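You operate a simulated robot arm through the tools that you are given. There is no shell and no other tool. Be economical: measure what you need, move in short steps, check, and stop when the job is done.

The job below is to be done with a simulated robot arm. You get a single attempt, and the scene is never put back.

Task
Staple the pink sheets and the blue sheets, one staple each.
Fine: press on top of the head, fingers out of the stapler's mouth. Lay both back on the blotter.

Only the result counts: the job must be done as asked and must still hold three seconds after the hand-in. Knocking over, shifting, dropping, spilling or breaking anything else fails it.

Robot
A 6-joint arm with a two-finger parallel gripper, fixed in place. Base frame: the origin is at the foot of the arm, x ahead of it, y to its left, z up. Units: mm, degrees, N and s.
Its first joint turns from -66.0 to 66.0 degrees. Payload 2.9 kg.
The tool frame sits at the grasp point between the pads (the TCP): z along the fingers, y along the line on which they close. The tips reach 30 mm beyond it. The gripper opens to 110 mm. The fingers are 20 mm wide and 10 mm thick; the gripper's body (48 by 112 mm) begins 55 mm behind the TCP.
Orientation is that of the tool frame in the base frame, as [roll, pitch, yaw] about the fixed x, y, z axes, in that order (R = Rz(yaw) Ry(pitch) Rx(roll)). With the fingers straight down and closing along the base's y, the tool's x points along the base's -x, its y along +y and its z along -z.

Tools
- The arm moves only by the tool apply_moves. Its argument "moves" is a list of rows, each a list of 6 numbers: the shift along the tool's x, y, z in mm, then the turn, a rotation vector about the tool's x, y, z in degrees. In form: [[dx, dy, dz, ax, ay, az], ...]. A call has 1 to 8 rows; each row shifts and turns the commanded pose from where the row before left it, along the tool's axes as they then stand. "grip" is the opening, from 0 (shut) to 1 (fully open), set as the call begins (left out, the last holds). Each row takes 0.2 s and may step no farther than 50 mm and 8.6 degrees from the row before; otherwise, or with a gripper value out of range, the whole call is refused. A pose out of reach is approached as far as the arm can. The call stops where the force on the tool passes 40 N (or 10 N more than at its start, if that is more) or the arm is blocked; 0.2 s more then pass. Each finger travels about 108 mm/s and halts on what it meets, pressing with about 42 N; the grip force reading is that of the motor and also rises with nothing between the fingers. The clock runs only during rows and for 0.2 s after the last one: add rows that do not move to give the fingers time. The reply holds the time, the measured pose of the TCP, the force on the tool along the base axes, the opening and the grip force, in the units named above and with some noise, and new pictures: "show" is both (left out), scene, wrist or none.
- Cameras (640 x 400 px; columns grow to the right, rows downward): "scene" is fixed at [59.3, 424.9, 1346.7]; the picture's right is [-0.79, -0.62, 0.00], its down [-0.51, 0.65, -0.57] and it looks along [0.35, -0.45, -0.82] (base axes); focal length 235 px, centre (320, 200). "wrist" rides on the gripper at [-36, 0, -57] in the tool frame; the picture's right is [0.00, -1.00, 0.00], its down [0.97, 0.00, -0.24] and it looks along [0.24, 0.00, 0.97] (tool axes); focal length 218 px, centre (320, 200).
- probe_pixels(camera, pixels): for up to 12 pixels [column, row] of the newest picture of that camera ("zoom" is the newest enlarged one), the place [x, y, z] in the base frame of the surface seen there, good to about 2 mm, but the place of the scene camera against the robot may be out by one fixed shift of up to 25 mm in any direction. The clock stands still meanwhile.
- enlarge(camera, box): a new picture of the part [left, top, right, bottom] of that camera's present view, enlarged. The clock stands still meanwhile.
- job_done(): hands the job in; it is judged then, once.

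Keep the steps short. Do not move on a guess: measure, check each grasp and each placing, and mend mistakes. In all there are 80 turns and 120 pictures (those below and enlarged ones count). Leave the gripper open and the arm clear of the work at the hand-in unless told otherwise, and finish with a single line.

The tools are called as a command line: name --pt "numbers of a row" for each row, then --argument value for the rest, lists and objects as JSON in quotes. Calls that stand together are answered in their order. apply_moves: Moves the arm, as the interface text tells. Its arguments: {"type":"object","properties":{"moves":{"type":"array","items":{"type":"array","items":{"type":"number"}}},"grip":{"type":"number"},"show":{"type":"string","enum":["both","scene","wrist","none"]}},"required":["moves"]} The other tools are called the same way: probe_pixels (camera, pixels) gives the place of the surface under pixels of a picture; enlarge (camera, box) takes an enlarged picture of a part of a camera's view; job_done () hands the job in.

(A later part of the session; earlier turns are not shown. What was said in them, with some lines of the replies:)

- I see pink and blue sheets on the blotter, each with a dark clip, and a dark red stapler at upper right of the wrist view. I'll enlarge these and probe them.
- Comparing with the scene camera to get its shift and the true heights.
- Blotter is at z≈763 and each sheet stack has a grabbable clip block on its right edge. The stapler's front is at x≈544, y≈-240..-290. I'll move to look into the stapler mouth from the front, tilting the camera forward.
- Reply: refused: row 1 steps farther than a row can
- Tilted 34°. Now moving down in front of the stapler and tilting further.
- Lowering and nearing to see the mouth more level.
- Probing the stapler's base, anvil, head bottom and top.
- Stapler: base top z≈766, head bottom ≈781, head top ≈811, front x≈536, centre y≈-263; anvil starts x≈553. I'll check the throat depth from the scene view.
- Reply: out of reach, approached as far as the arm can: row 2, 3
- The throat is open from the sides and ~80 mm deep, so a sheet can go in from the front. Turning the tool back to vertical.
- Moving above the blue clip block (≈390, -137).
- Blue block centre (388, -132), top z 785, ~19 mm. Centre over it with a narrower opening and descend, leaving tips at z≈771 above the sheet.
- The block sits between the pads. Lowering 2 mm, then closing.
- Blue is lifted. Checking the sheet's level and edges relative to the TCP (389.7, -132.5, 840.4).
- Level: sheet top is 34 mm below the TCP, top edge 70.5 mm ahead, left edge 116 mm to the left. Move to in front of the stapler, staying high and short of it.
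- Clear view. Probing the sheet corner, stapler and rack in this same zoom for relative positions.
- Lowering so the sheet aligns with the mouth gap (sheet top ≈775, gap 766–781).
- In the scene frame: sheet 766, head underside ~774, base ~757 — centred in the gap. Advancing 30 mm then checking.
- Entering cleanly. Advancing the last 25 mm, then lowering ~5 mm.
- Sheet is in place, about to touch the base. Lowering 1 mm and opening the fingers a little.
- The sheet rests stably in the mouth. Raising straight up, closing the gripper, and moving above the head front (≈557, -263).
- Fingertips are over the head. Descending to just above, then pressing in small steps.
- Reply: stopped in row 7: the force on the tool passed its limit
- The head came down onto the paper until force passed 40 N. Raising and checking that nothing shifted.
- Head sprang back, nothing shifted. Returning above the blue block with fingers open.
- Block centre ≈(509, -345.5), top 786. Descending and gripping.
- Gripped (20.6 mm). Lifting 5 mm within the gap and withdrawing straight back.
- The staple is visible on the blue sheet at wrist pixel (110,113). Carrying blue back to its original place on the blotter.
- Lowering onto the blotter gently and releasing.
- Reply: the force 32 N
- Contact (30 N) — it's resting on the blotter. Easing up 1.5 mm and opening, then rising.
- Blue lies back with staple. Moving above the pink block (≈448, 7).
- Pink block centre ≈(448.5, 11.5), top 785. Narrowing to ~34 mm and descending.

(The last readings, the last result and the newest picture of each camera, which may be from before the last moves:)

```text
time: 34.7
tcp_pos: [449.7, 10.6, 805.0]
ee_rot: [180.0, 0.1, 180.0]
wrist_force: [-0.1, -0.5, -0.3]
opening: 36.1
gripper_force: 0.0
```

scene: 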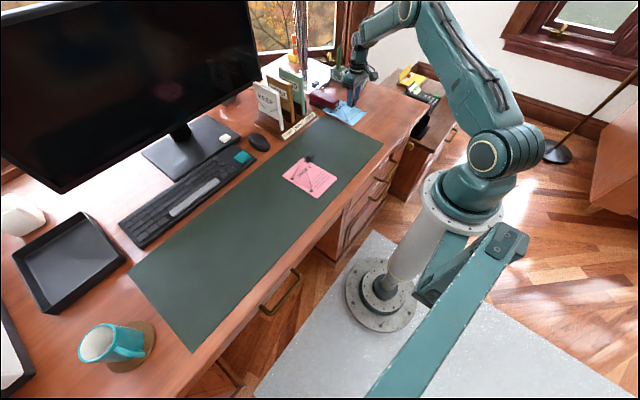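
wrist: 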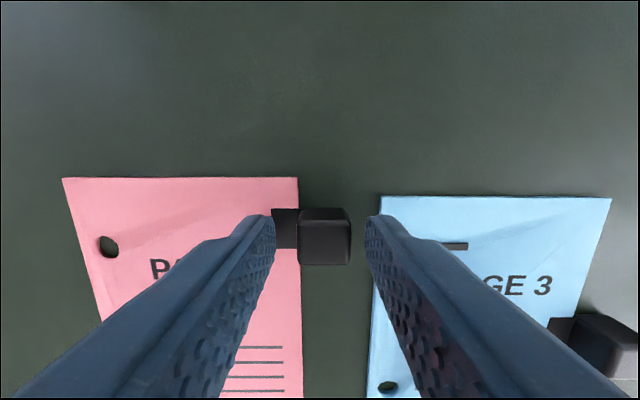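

Block lies between the pads; lowering 3 mm, closing, then lifting.

apply_moves --pt "0 0 3 0 0 0" --pt "0 0 0 0 0 0" --show "none"

apply_moves --pt "0 0 0 0 0 0" --pt "0 0 0 0 0 0" --pt "0 0 0 0 0 0" --grip 0.1 --show "none"

apply_moves --pt "0 0 -10 0 0 0" --pt "0 0 -20 0 0 0" --pt "0 0 -20 0 0 0" --pt "0 0 0 0 0 0" --show "wrist"

probe_pixels --camera "wrist" --pixels '[[45, 184], [290, 184], [150, 184], [100, 260], [290, 350], [285, 300], [200, 215], [150, 260]]'

```text
time: 35.3
tcp_pos: [449.9, 10.9, 803.0]
ee_rot: [180.0, 0.1, -179.9]
wrist_force: [-0.3, -0.5, 0.1]
opening: 36.1
gripper_force: 0.1
```

```text
time: 36.1
tcp_pos: [450.8, 11.7, 803.3]
ee_rot: [180.0, 0.1, 180.0]
wrist_force: [0.1, -0.3, 1.1]
opening: 20.4
gripper_force: 41.7
```

```text
time: 37.1
tcp_pos: [451.0, 10.6, 850.6]
ee_rot: [-179.9, 0.1, -180.0]
wrist_force: [0.4, 0.2, 0.2]
opening: 20.6
gripper_force: 41.7
```

wrist: 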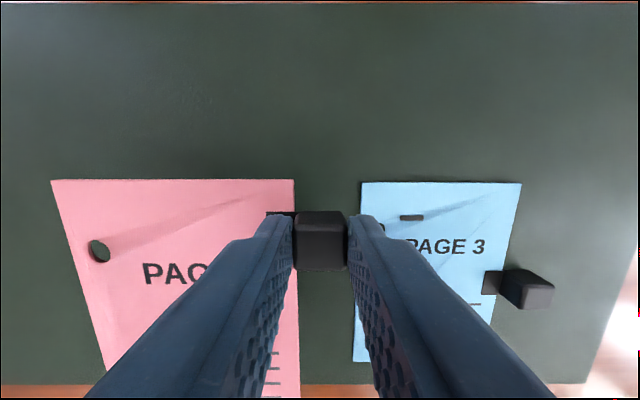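

```text
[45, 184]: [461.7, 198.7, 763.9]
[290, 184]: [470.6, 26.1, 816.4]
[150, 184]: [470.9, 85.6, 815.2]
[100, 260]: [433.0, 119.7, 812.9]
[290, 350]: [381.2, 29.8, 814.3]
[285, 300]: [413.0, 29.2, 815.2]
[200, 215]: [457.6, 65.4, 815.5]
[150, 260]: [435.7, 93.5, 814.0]
```

Pink held and level (sheet top = TCP−36, top edge TCP+22, left edge TCP+116). Carrying it at x=450 over to y≈-338, in front of the stapler.

apply_moves --pt "0 -43 0 0 0 0" --pt "0 -43 0 0 0 0" --pt "0 -44 0 0 0 0" --pt "0 -44 0 0 0 0" --pt "0 -44 0 0 0 0" --pt "0 -44 0 0 0 0" --pt "0 -44 0 0 0 0" --pt "0 -43 0 0 0 0" --show "none"

apply_moves --pt "0 0 20 0 0 0" --pt "0 0 19 0 0 0" --pt "-20 0 0 0 0 0" --pt "-20 0 0 0 0 0" --pt "0 0 0 0 0 0" --show "wrist"

enlarge --camera "scene" --box '[305, 80, 365, 125]'

```text
time: 38.9
tcp_pos: [448.2, -339.9, 854.1]
ee_rot: [179.9, 0.1, 179.9]
wrist_force: [0.0, -0.7, -0.2]
opening: 20.5
gripper_force: 42.5
```

```text
time: 40.1
tcp_pos: [488.7, -339.7, 812.8]
ee_rot: [180.0, 0.1, 180.0]
wrist_force: [-0.4, -0.3, -0.8]
opening: 20.6
gripper_force: 42.4
```

wrist: 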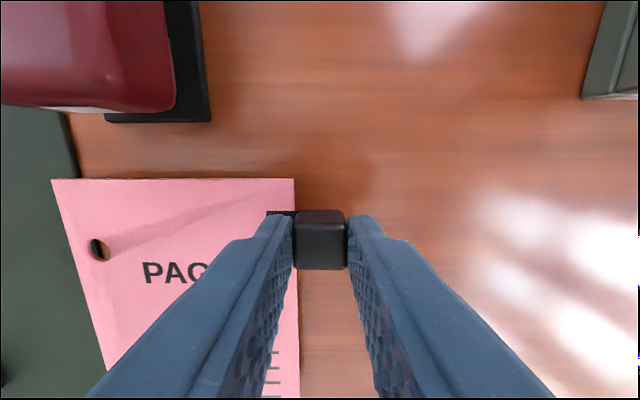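

```text
8.89 times, centred on (335, 102) of scene
```

zoom: 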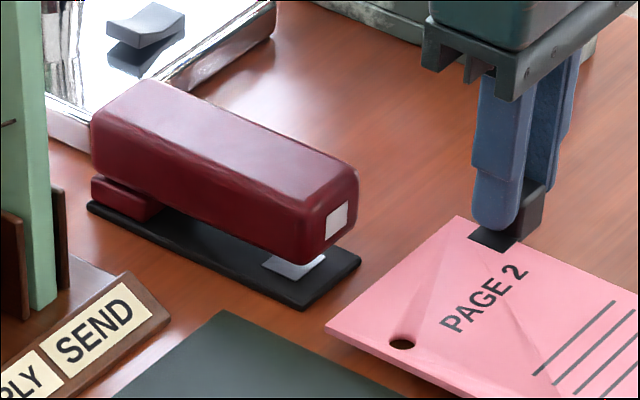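

probe_pixels --camera "zoom" --pixels '[[332, 328], [380, 290], [430, 250], [450, 225], [318, 256], [300, 262], [280, 255], [330, 285], [350, 255], [430, 330]]'

probe_pixels --camera "wrist" --pixels '[[60, 182], [170, 182], [288, 182], [150, 260], [290, 350], [90, 100], [170, 100]]'

```text
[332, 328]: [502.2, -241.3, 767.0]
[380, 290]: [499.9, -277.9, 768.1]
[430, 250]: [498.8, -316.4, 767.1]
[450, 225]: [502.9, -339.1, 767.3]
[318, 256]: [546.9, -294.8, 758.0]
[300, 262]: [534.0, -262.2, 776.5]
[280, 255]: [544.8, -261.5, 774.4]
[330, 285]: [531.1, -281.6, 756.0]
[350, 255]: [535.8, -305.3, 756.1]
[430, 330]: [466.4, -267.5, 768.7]
```

```text
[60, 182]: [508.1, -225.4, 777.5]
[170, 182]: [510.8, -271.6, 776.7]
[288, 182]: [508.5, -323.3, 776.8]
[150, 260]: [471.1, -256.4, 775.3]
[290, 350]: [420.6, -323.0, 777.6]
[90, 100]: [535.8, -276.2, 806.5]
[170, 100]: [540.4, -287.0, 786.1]
```

Sheet is ~1.5 mm higher than blue was; lowering 1.5 mm and inserting 35 mm.

apply_moves --pt "0 0 1.5 0 0 0" --pt "-10 0 0 0 0 0" --pt "-10 0 0 0 0 0" --pt "-10 0 0 0 0 0" --pt "-5 0 0 0 0 0" --pt "0 0 0 0 0 0" --show "none"

enlarge --camera "scene" --box '[305, 80, 365, 125]'

```text
time: 41.5
tcp_pos: [523.1, -338.2, 811.0]
ee_rot: [179.9, 0.2, -180.0]
wrist_force: [0.1, -0.6, -0.3]
opening: 20.6
gripper_force: 42.2
```

```text
8.89 times, centred on (335, 102) of scene
```

zoom: 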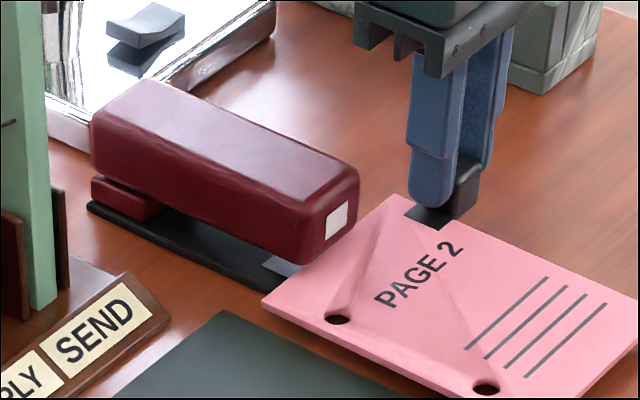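

Entering fine. Inserting 27 mm more and lowering 5 mm.

apply_moves --pt "-10 0 0 0 0 0" --pt "-10 0 0 0 0 0" --pt "-7 0 0 0 0 0" --pt "0 0 2.5 0 0 0" --pt "0 0 2.5 0 0 0" --pt "0 0 0 0 0 0" --show "wrist"

enlarge --camera "scene" --box '[305, 80, 365, 125]'

```text
time: 42.9
tcp_pos: [551.6, -336.0, 807.1]
ee_rot: [179.9, 0.1, -180.0]
wrist_force: [0.5, -0.6, -0.1]
opening: 20.6
gripper_force: 41.8
```

wrist: 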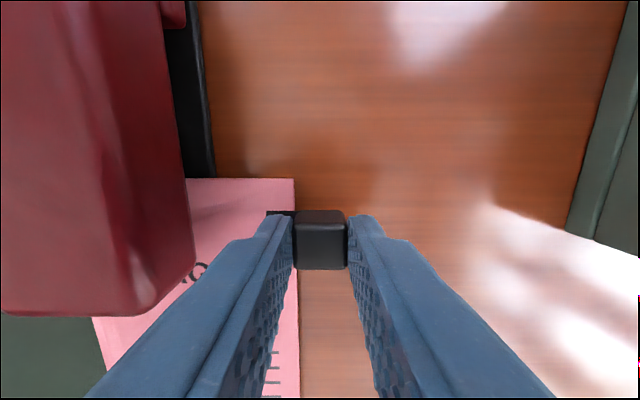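

```text
8.89 times, centred on (335, 102) of scene
```

zoom: 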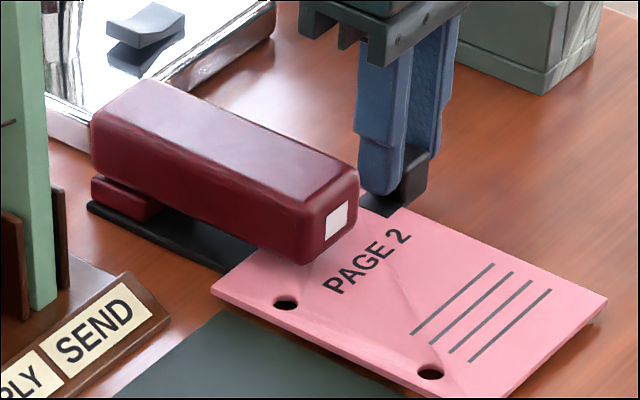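

In place (top edge ≈573). Lowering 1 mm and opening a little.

apply_moves --pt "0 0 1 0 0 0" --pt "0 0 0 0 0 0" --show "none"

apply_moves --pt "0 0 0 0 0 0" --pt "0 0 0 0 0 0" --pt "0 0 0 0 0 0" --grip 0.38 --show "none"

apply_moves --pt "0 0 -35 0 0 0" --pt "0 0 -35 0 0 0" --pt "0 0 0 0 0 0" --show "wrist"

enlarge --camera "scene" --box '[305, 80, 365, 125]'

```text
time: 43.5
tcp_pos: [552.5, -338.0, 806.4]
ee_rot: [179.9, 0.1, -180.0]
wrist_force: [0.2, 0.5, 1.1]
opening: 20.6
gripper_force: 42.3
```

```text
time: 44.3
tcp_pos: [552.1, -337.4, 806.5]
ee_rot: [180.0, 0.2, -179.9]
wrist_force: [0.4, -0.4, -0.1]
opening: 41.8
gripper_force: 0.0
```

```text
time: 45.1
tcp_pos: [549.1, -337.6, 875.2]
ee_rot: [180.0, 0.1, 180.0]
wrist_force: [-1.2, 2.0, -1.1]
opening: 41.9
gripper_force: 0.1
```

wrist: 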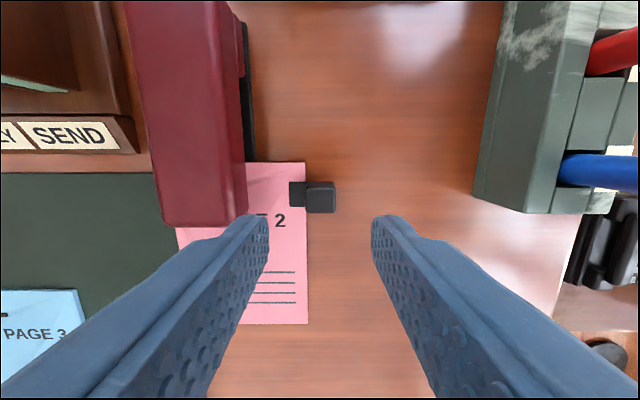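

```text
8.89 times, centred on (335, 102) of scene
```

zoom: 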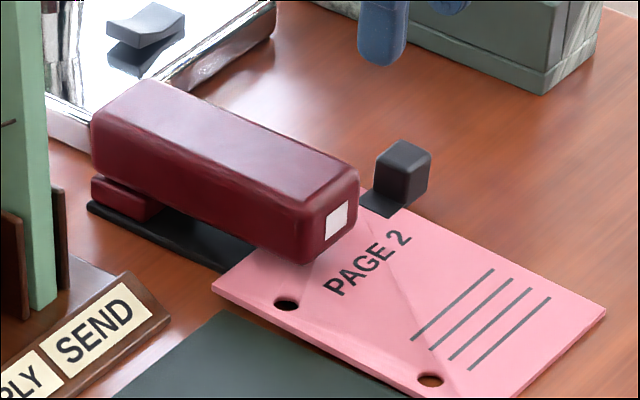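

Stable. Closing the gripper and moving above the head as before.

apply_moves --pt "-2 25 0 0 0 0" --pt "-2 25 0 0 0 0" --pt "-2 25 0 0 0 0" --pt "0 0 0 0 0 0" --pt "0 0 0 0 0 0" --grip 0 --show "wrist"

```text
time: 46.3
tcp_pos: [556.1, -264.4, 875.0]
ee_rot: [-179.9, 0.2, 179.9]
wrist_force: [-0.4, 0.5, 0.3]
opening: 0.0
gripper_force: 38.1
```

wrist: 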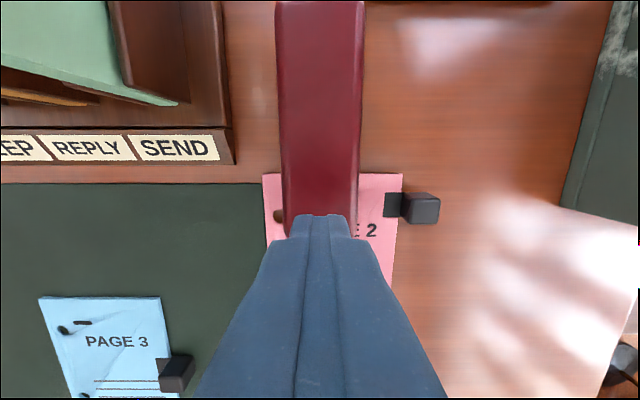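

Pressing once, same way.

apply_moves --pt "-1 1.5 16 0 0 0" --pt "0 0 12 0 0 0" --pt "0 0 2 0 0 0" --pt "0 0 0 0 0 0" --show "none"

apply_moves --pt "0 0 2 0 0 0" --pt "0 0 2 0 0 0" --pt "0 0 2 0 0 0" --pt "0 0 2 0 0 0" --pt "0 0 2 0 0 0" --pt "0 0 2 0 0 0" --pt "0 0 2 0 0 0" --pt "0 0 2 0 0 0" --show "none"

enlarge --camera "scene" --box '[305, 80, 365, 125]'

```text
time: 47.3
tcp_pos: [556.1, -263.2, 845.0]
ee_rot: [180.0, 0.0, 180.0]
wrist_force: [-0.4, -0.2, -0.4]
opening: 0.0
gripper_force: 37.3
```

```text
time: 49.2
tcp_pos: [557.6, -261.2, 834.2]
ee_rot: [-179.9, 0.2, 179.9]
wrist_force: [-5.9, 1.6, 9.6]
opening: 0.2
gripper_force: 37.9
stopped in row 8: the force on the tool passed its limit (the readings are from after the stop); the commanded pose is now the measured one
```

```text
8.89 times, centred on (335, 102) of scene
```

zoom: 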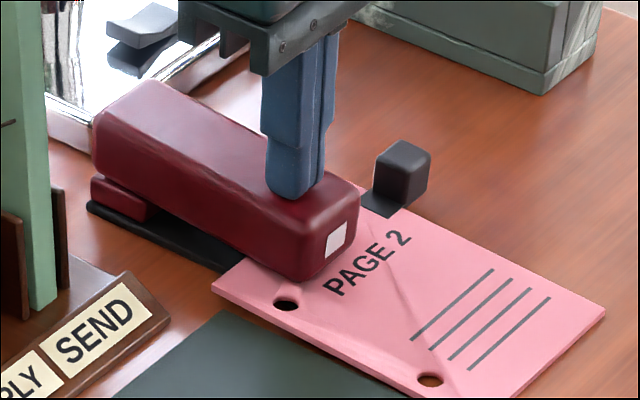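

Pressed to the limit. Raising and moving back above the pink block with fingers opening.

apply_moves --pt "0 0 -5 0 0 0" --pt "0 0 -17 0 0 0" --pt "0 0 -20 0 0 0" --show "none"

apply_moves --pt "2 -25 0 0 0 0" --pt "2 -25 0 0 0 0" --pt "2 -25 0 0 0 0" --pt "0 0 0 0 0 0" --grip 0.38 --show "wrist"

enlarge --camera "wrist" --box '[240, 160, 400, 260]'

probe_pixels --camera "zoom" --pixels '[[300, 150], [330, 150], [280, 150], [320, 125], [320, 190], [360, 150]]'

```text
time: 50.0
tcp_pos: [556.8, -259.8, 873.4]
ee_rot: [-179.9, 0.2, -179.9]
wrist_force: [0.4, 0.4, 0.3]
opening: 0.0
gripper_force: 38.2
```

```text
time: 51.0
tcp_pos: [550.7, -334.9, 873.7]
ee_rot: [-180.0, 0.1, -180.0]
wrist_force: [0.7, -0.3, -0.2]
opening: 41.7
gripper_force: 0.1
```

wrist: 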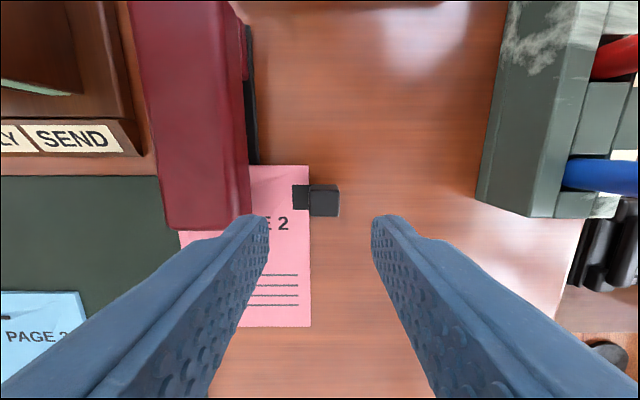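

```text
4.00 times, centred on (320, 210) of wrist
```

zoom: 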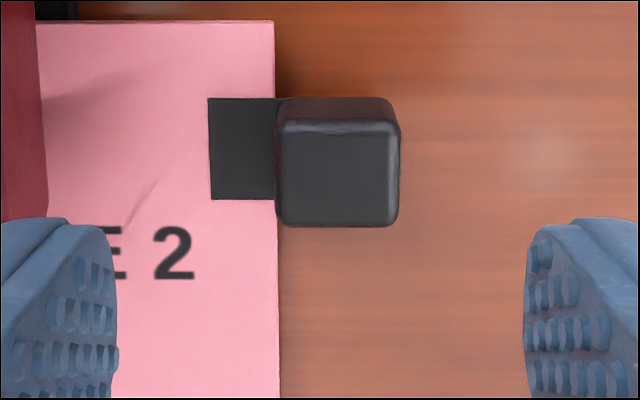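

```text
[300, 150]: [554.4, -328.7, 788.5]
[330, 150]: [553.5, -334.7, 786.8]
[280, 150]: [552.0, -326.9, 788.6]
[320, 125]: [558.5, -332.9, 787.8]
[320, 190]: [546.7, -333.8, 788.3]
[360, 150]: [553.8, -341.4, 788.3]
```

Block centred within ~1.5 mm. Descending to z≈806 and gripping.

apply_moves --pt "1 -1.5 0 0 0 0" --pt "0 0 40 0 0 0" --pt "0 0 22 0 0 0" --pt "0 0 5 0 0 0" --pt "0 0 0 0 0 0" --show "none"

apply_moves --pt "0 0 0 0 0 0" --pt "0 0 0 0 0 0" --pt "0 0 0 0 0 0" --grip 0.1 --show "none"

enlarge --camera "scene" --box '[305, 80, 365, 125]'

```text
time: 52.2
tcp_pos: [551.1, -337.1, 808.5]
ee_rot: [-179.9, 0.1, -180.0]
wrist_force: [1.0, -0.5, 0.5]
opening: 41.8
gripper_force: 0.1
```

```text
time: 53.0
tcp_pos: [550.3, -336.4, 807.4]
ee_rot: [-179.9, 0.1, -179.9]
wrist_force: [-0.3, -0.1, -0.7]
opening: 20.7
gripper_force: 41.9
```

```text
8.89 times, centred on (335, 102) of scene
```

zoom: 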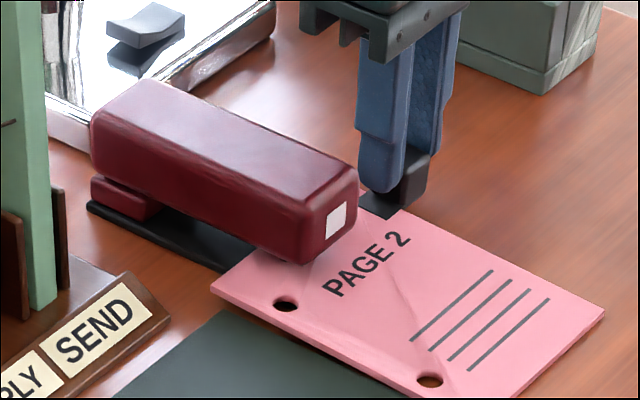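

Gripped. Lifting 4 mm and withdrawing.

apply_moves --pt "0 0 -3.5 0 0 0" --pt "10 0 0 0 0 0" --pt "15 0 0 0 0 0" --pt "20 0 0 0 0 0" --pt "25 0 0 0 0 0" --pt "30 0 0 0 0 0" --pt "0 0 -40 0 0 0" --pt "0 0 0 0 0 0" --show "wrist"

enlarge --camera "scene" --box '[305, 70, 385, 130]'

```text
time: 54.8
tcp_pos: [449.6, -337.9, 852.1]
ee_rot: [-179.9, 0.2, 180.0]
wrist_force: [-0.1, -0.3, 0.4]
opening: 20.5
gripper_force: 41.6
```

wrist: 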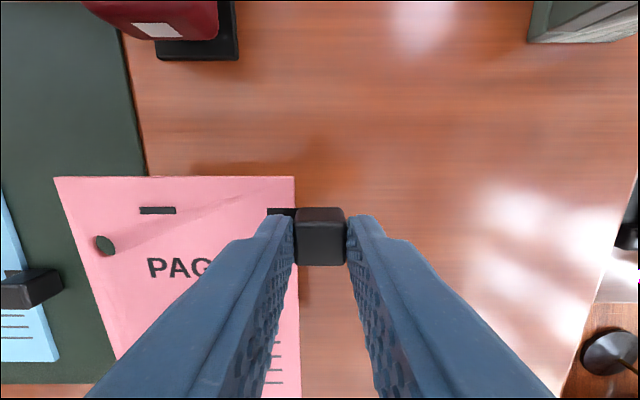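

```text
6.67 times, centred on (345, 100) of scene
```

zoom: 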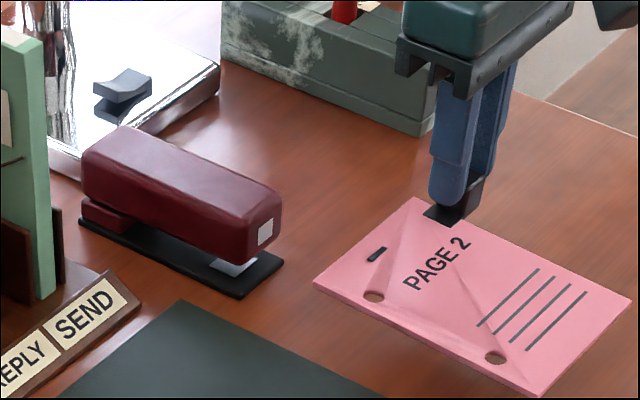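

Pink staple is visible at (157,210). Carrying pink back to its place.

apply_moves --pt "0 44 0 0 0 0" --pt "0 44 0 0 0 0" --pt "0 44 0 0 0 0" --pt "0 44 0 0 0 0" --pt "0 44 0 0 0 0" --pt "0 44 0 0 0 0" --pt "0 44 0 0 0 0" --pt "0 43 0 0 0 0" --show "none"

apply_moves --pt "0 0 20 0 0 0" --pt "0 0 12 0 0 0" --pt "0 0 0 0 0 0" --show "wrist"

probe_pixels --camera "wrist" --pixels '[[70, 182], [170, 182], [288, 182], [120, 260], [290, 350], [285, 300], [450, 120]]'

```text
time: 56.6
tcp_pos: [452.3, 11.2, 852.8]
ee_rot: [-179.9, 0.1, 179.8]
wrist_force: [-0.6, -0.9, 0.0]
opening: 20.2
gripper_force: 42.3
```

```text
time: 57.4
tcp_pos: [451.7, 12.7, 818.6]
ee_rot: [-179.8, 0.1, -180.0]
wrist_force: [-0.2, 0.1, 1.0]
opening: 20.7
gripper_force: 42.4
```

wrist: 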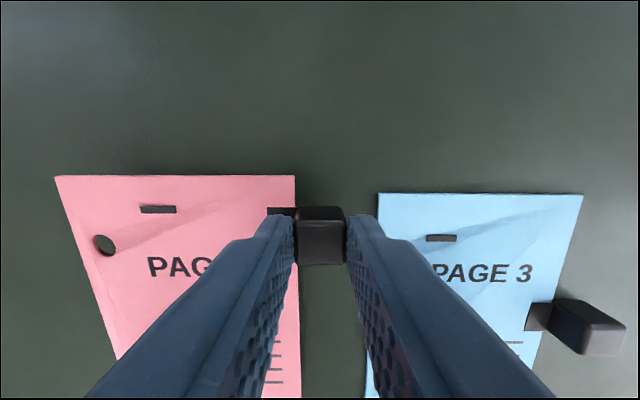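

```text
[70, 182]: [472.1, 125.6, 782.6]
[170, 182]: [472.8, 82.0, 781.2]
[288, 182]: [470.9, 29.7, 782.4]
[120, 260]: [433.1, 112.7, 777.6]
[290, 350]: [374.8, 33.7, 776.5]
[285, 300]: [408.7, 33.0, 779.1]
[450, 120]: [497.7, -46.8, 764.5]
```

Sheet is a bit nose-up (782 front, ~775 rear). Lowering in small steps to contact.

apply_moves --pt "0 0 5 0 0 0" --pt "0 0 2 0 0 0" --pt "0 0 2 0 0 0" --pt "0 0 0 0 0 0" --show "none"

apply_moves --pt "0 0 1 0 0 0" --pt "0 0 1 0 0 0" --pt "0 0 0 0 0 0" --show "none"

```text
time: 58.4
tcp_pos: [450.5, 13.2, 810.8]
ee_rot: [-179.8, 0.2, 179.9]
wrist_force: [-0.5, 0.2, 6.0]
opening: 20.4
gripper_force: 42.1
```

```text
time: 59.2
tcp_pos: [451.0, 13.4, 808.3]
ee_rot: [180.0, 0.1, -180.0]
wrist_force: [1.3, 0.7, 7.8]
opening: 20.5
gripper_force: 41.8
```

Rear edge touches lightly and the sheet is levelling in the grip; lowering 3 mm more.

apply_moves --pt "0 0 1 0 0 0" --pt "0 0 1 0 0 0" --pt "0 0 1 0 0 0" --pt "0 0 0 0 0 0" --show "none"

enlarge --camera "scene" --box '[275, 110, 395, 200]'

```text
time: 60.2
tcp_pos: [450.7, 12.5, 805.7]
ee_rot: [180.0, 0.1, -179.9]
wrist_force: [0.5, 1.1, 12.3]
opening: 20.7
gripper_force: 42.1
```

```text
4.44 times, centred on (335, 155) of scene
```

zoom: 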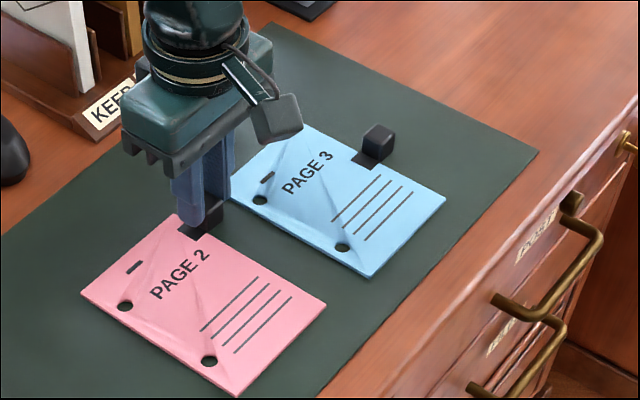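

Almost flat on the blotter. Opening, then rising.

apply_moves --pt "0 0 0.5 0 0 0" --pt "0 0 0 0 0 0" --pt "0 0 0 0 0 0" --grip 0.33 --show "none"

apply_moves --pt "0 0 -30 0 0 0" --pt "0 0 -40 0 0 0" --pt "0 0 -45 0 0 0" --pt "35 0 -30 0 0 0" --pt "0 0 0 0 0 0" --show "both"

enlarge --camera "scene" --box '[275, 70, 395, 200]'

```text
time: 61.0
tcp_pos: [450.6, 12.3, 804.4]
ee_rot: [-179.9, 0.2, 180.0]
wrist_force: [0.0, -0.4, -0.2]
opening: 36.4
gripper_force: 0.0
```

```text
time: 62.2
tcp_pos: [415.8, 14.0, 950.6]
ee_rot: [-179.9, 0.2, 179.9]
wrist_force: [-0.5, 0.0, -0.3]
opening: 36.5
gripper_force: 0.0
```

scene: 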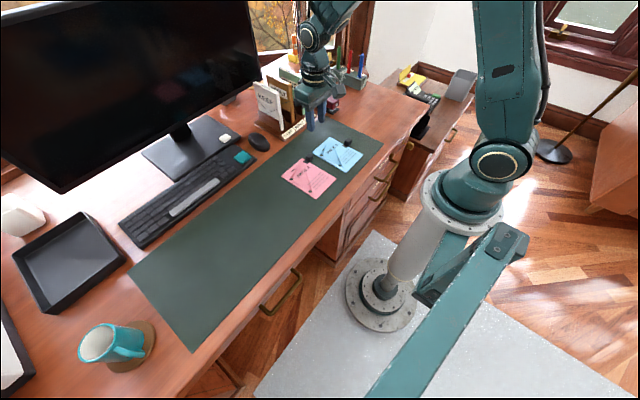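
wrist: 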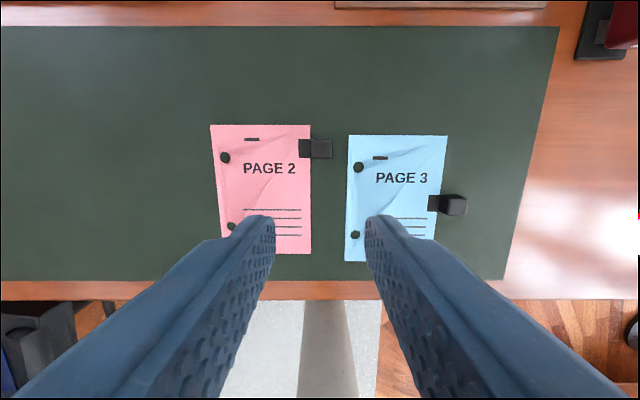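

```text
3.08 times, centred on (335, 135) of scene
```

zoom: 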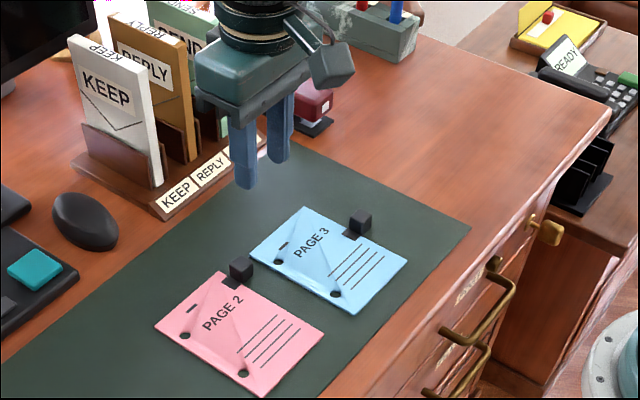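

Both sheets lie flat on the blotter, one staple each, nothing else moved. Opening fully, raising clear and a final check.

apply_moves --pt "0 0 -30 0 0 0" --pt "0 0 -20 0 0 0" --pt "0 0 0 0 0 0" --pt "0 0 0 0 0 0" --grip 1 --show "none"

enlarge --camera "wrist" --box '[200, 100, 480, 280]'

```text
time: 63.2
tcp_pos: [415.9, 12.8, 998.6]
ee_rot: [-179.9, 0.1, 180.0]
wrist_force: [-0.1, 0.3, -1.0]
opening: 110.1
gripper_force: 0.1
```

```text
2.22 times, centred on (340, 190) of wrist
```

zoom: 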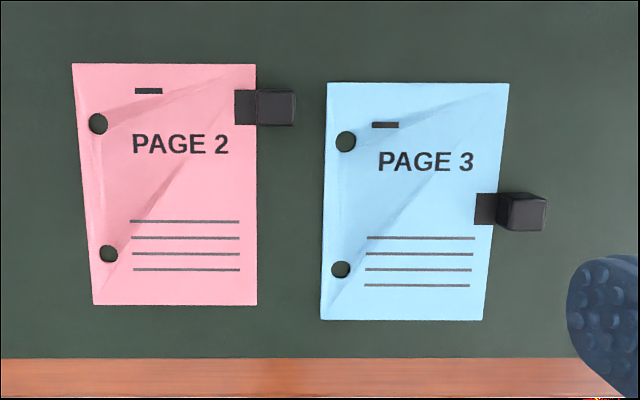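

One staple shows in each set, both lie flat on the blotter, and the gripper is open and clear. Handing in.

job_done

```text
The job is handed in.
```

The pink and blue sheets each have one staple and are back on the blotter, with the gripper open and the arm clear.
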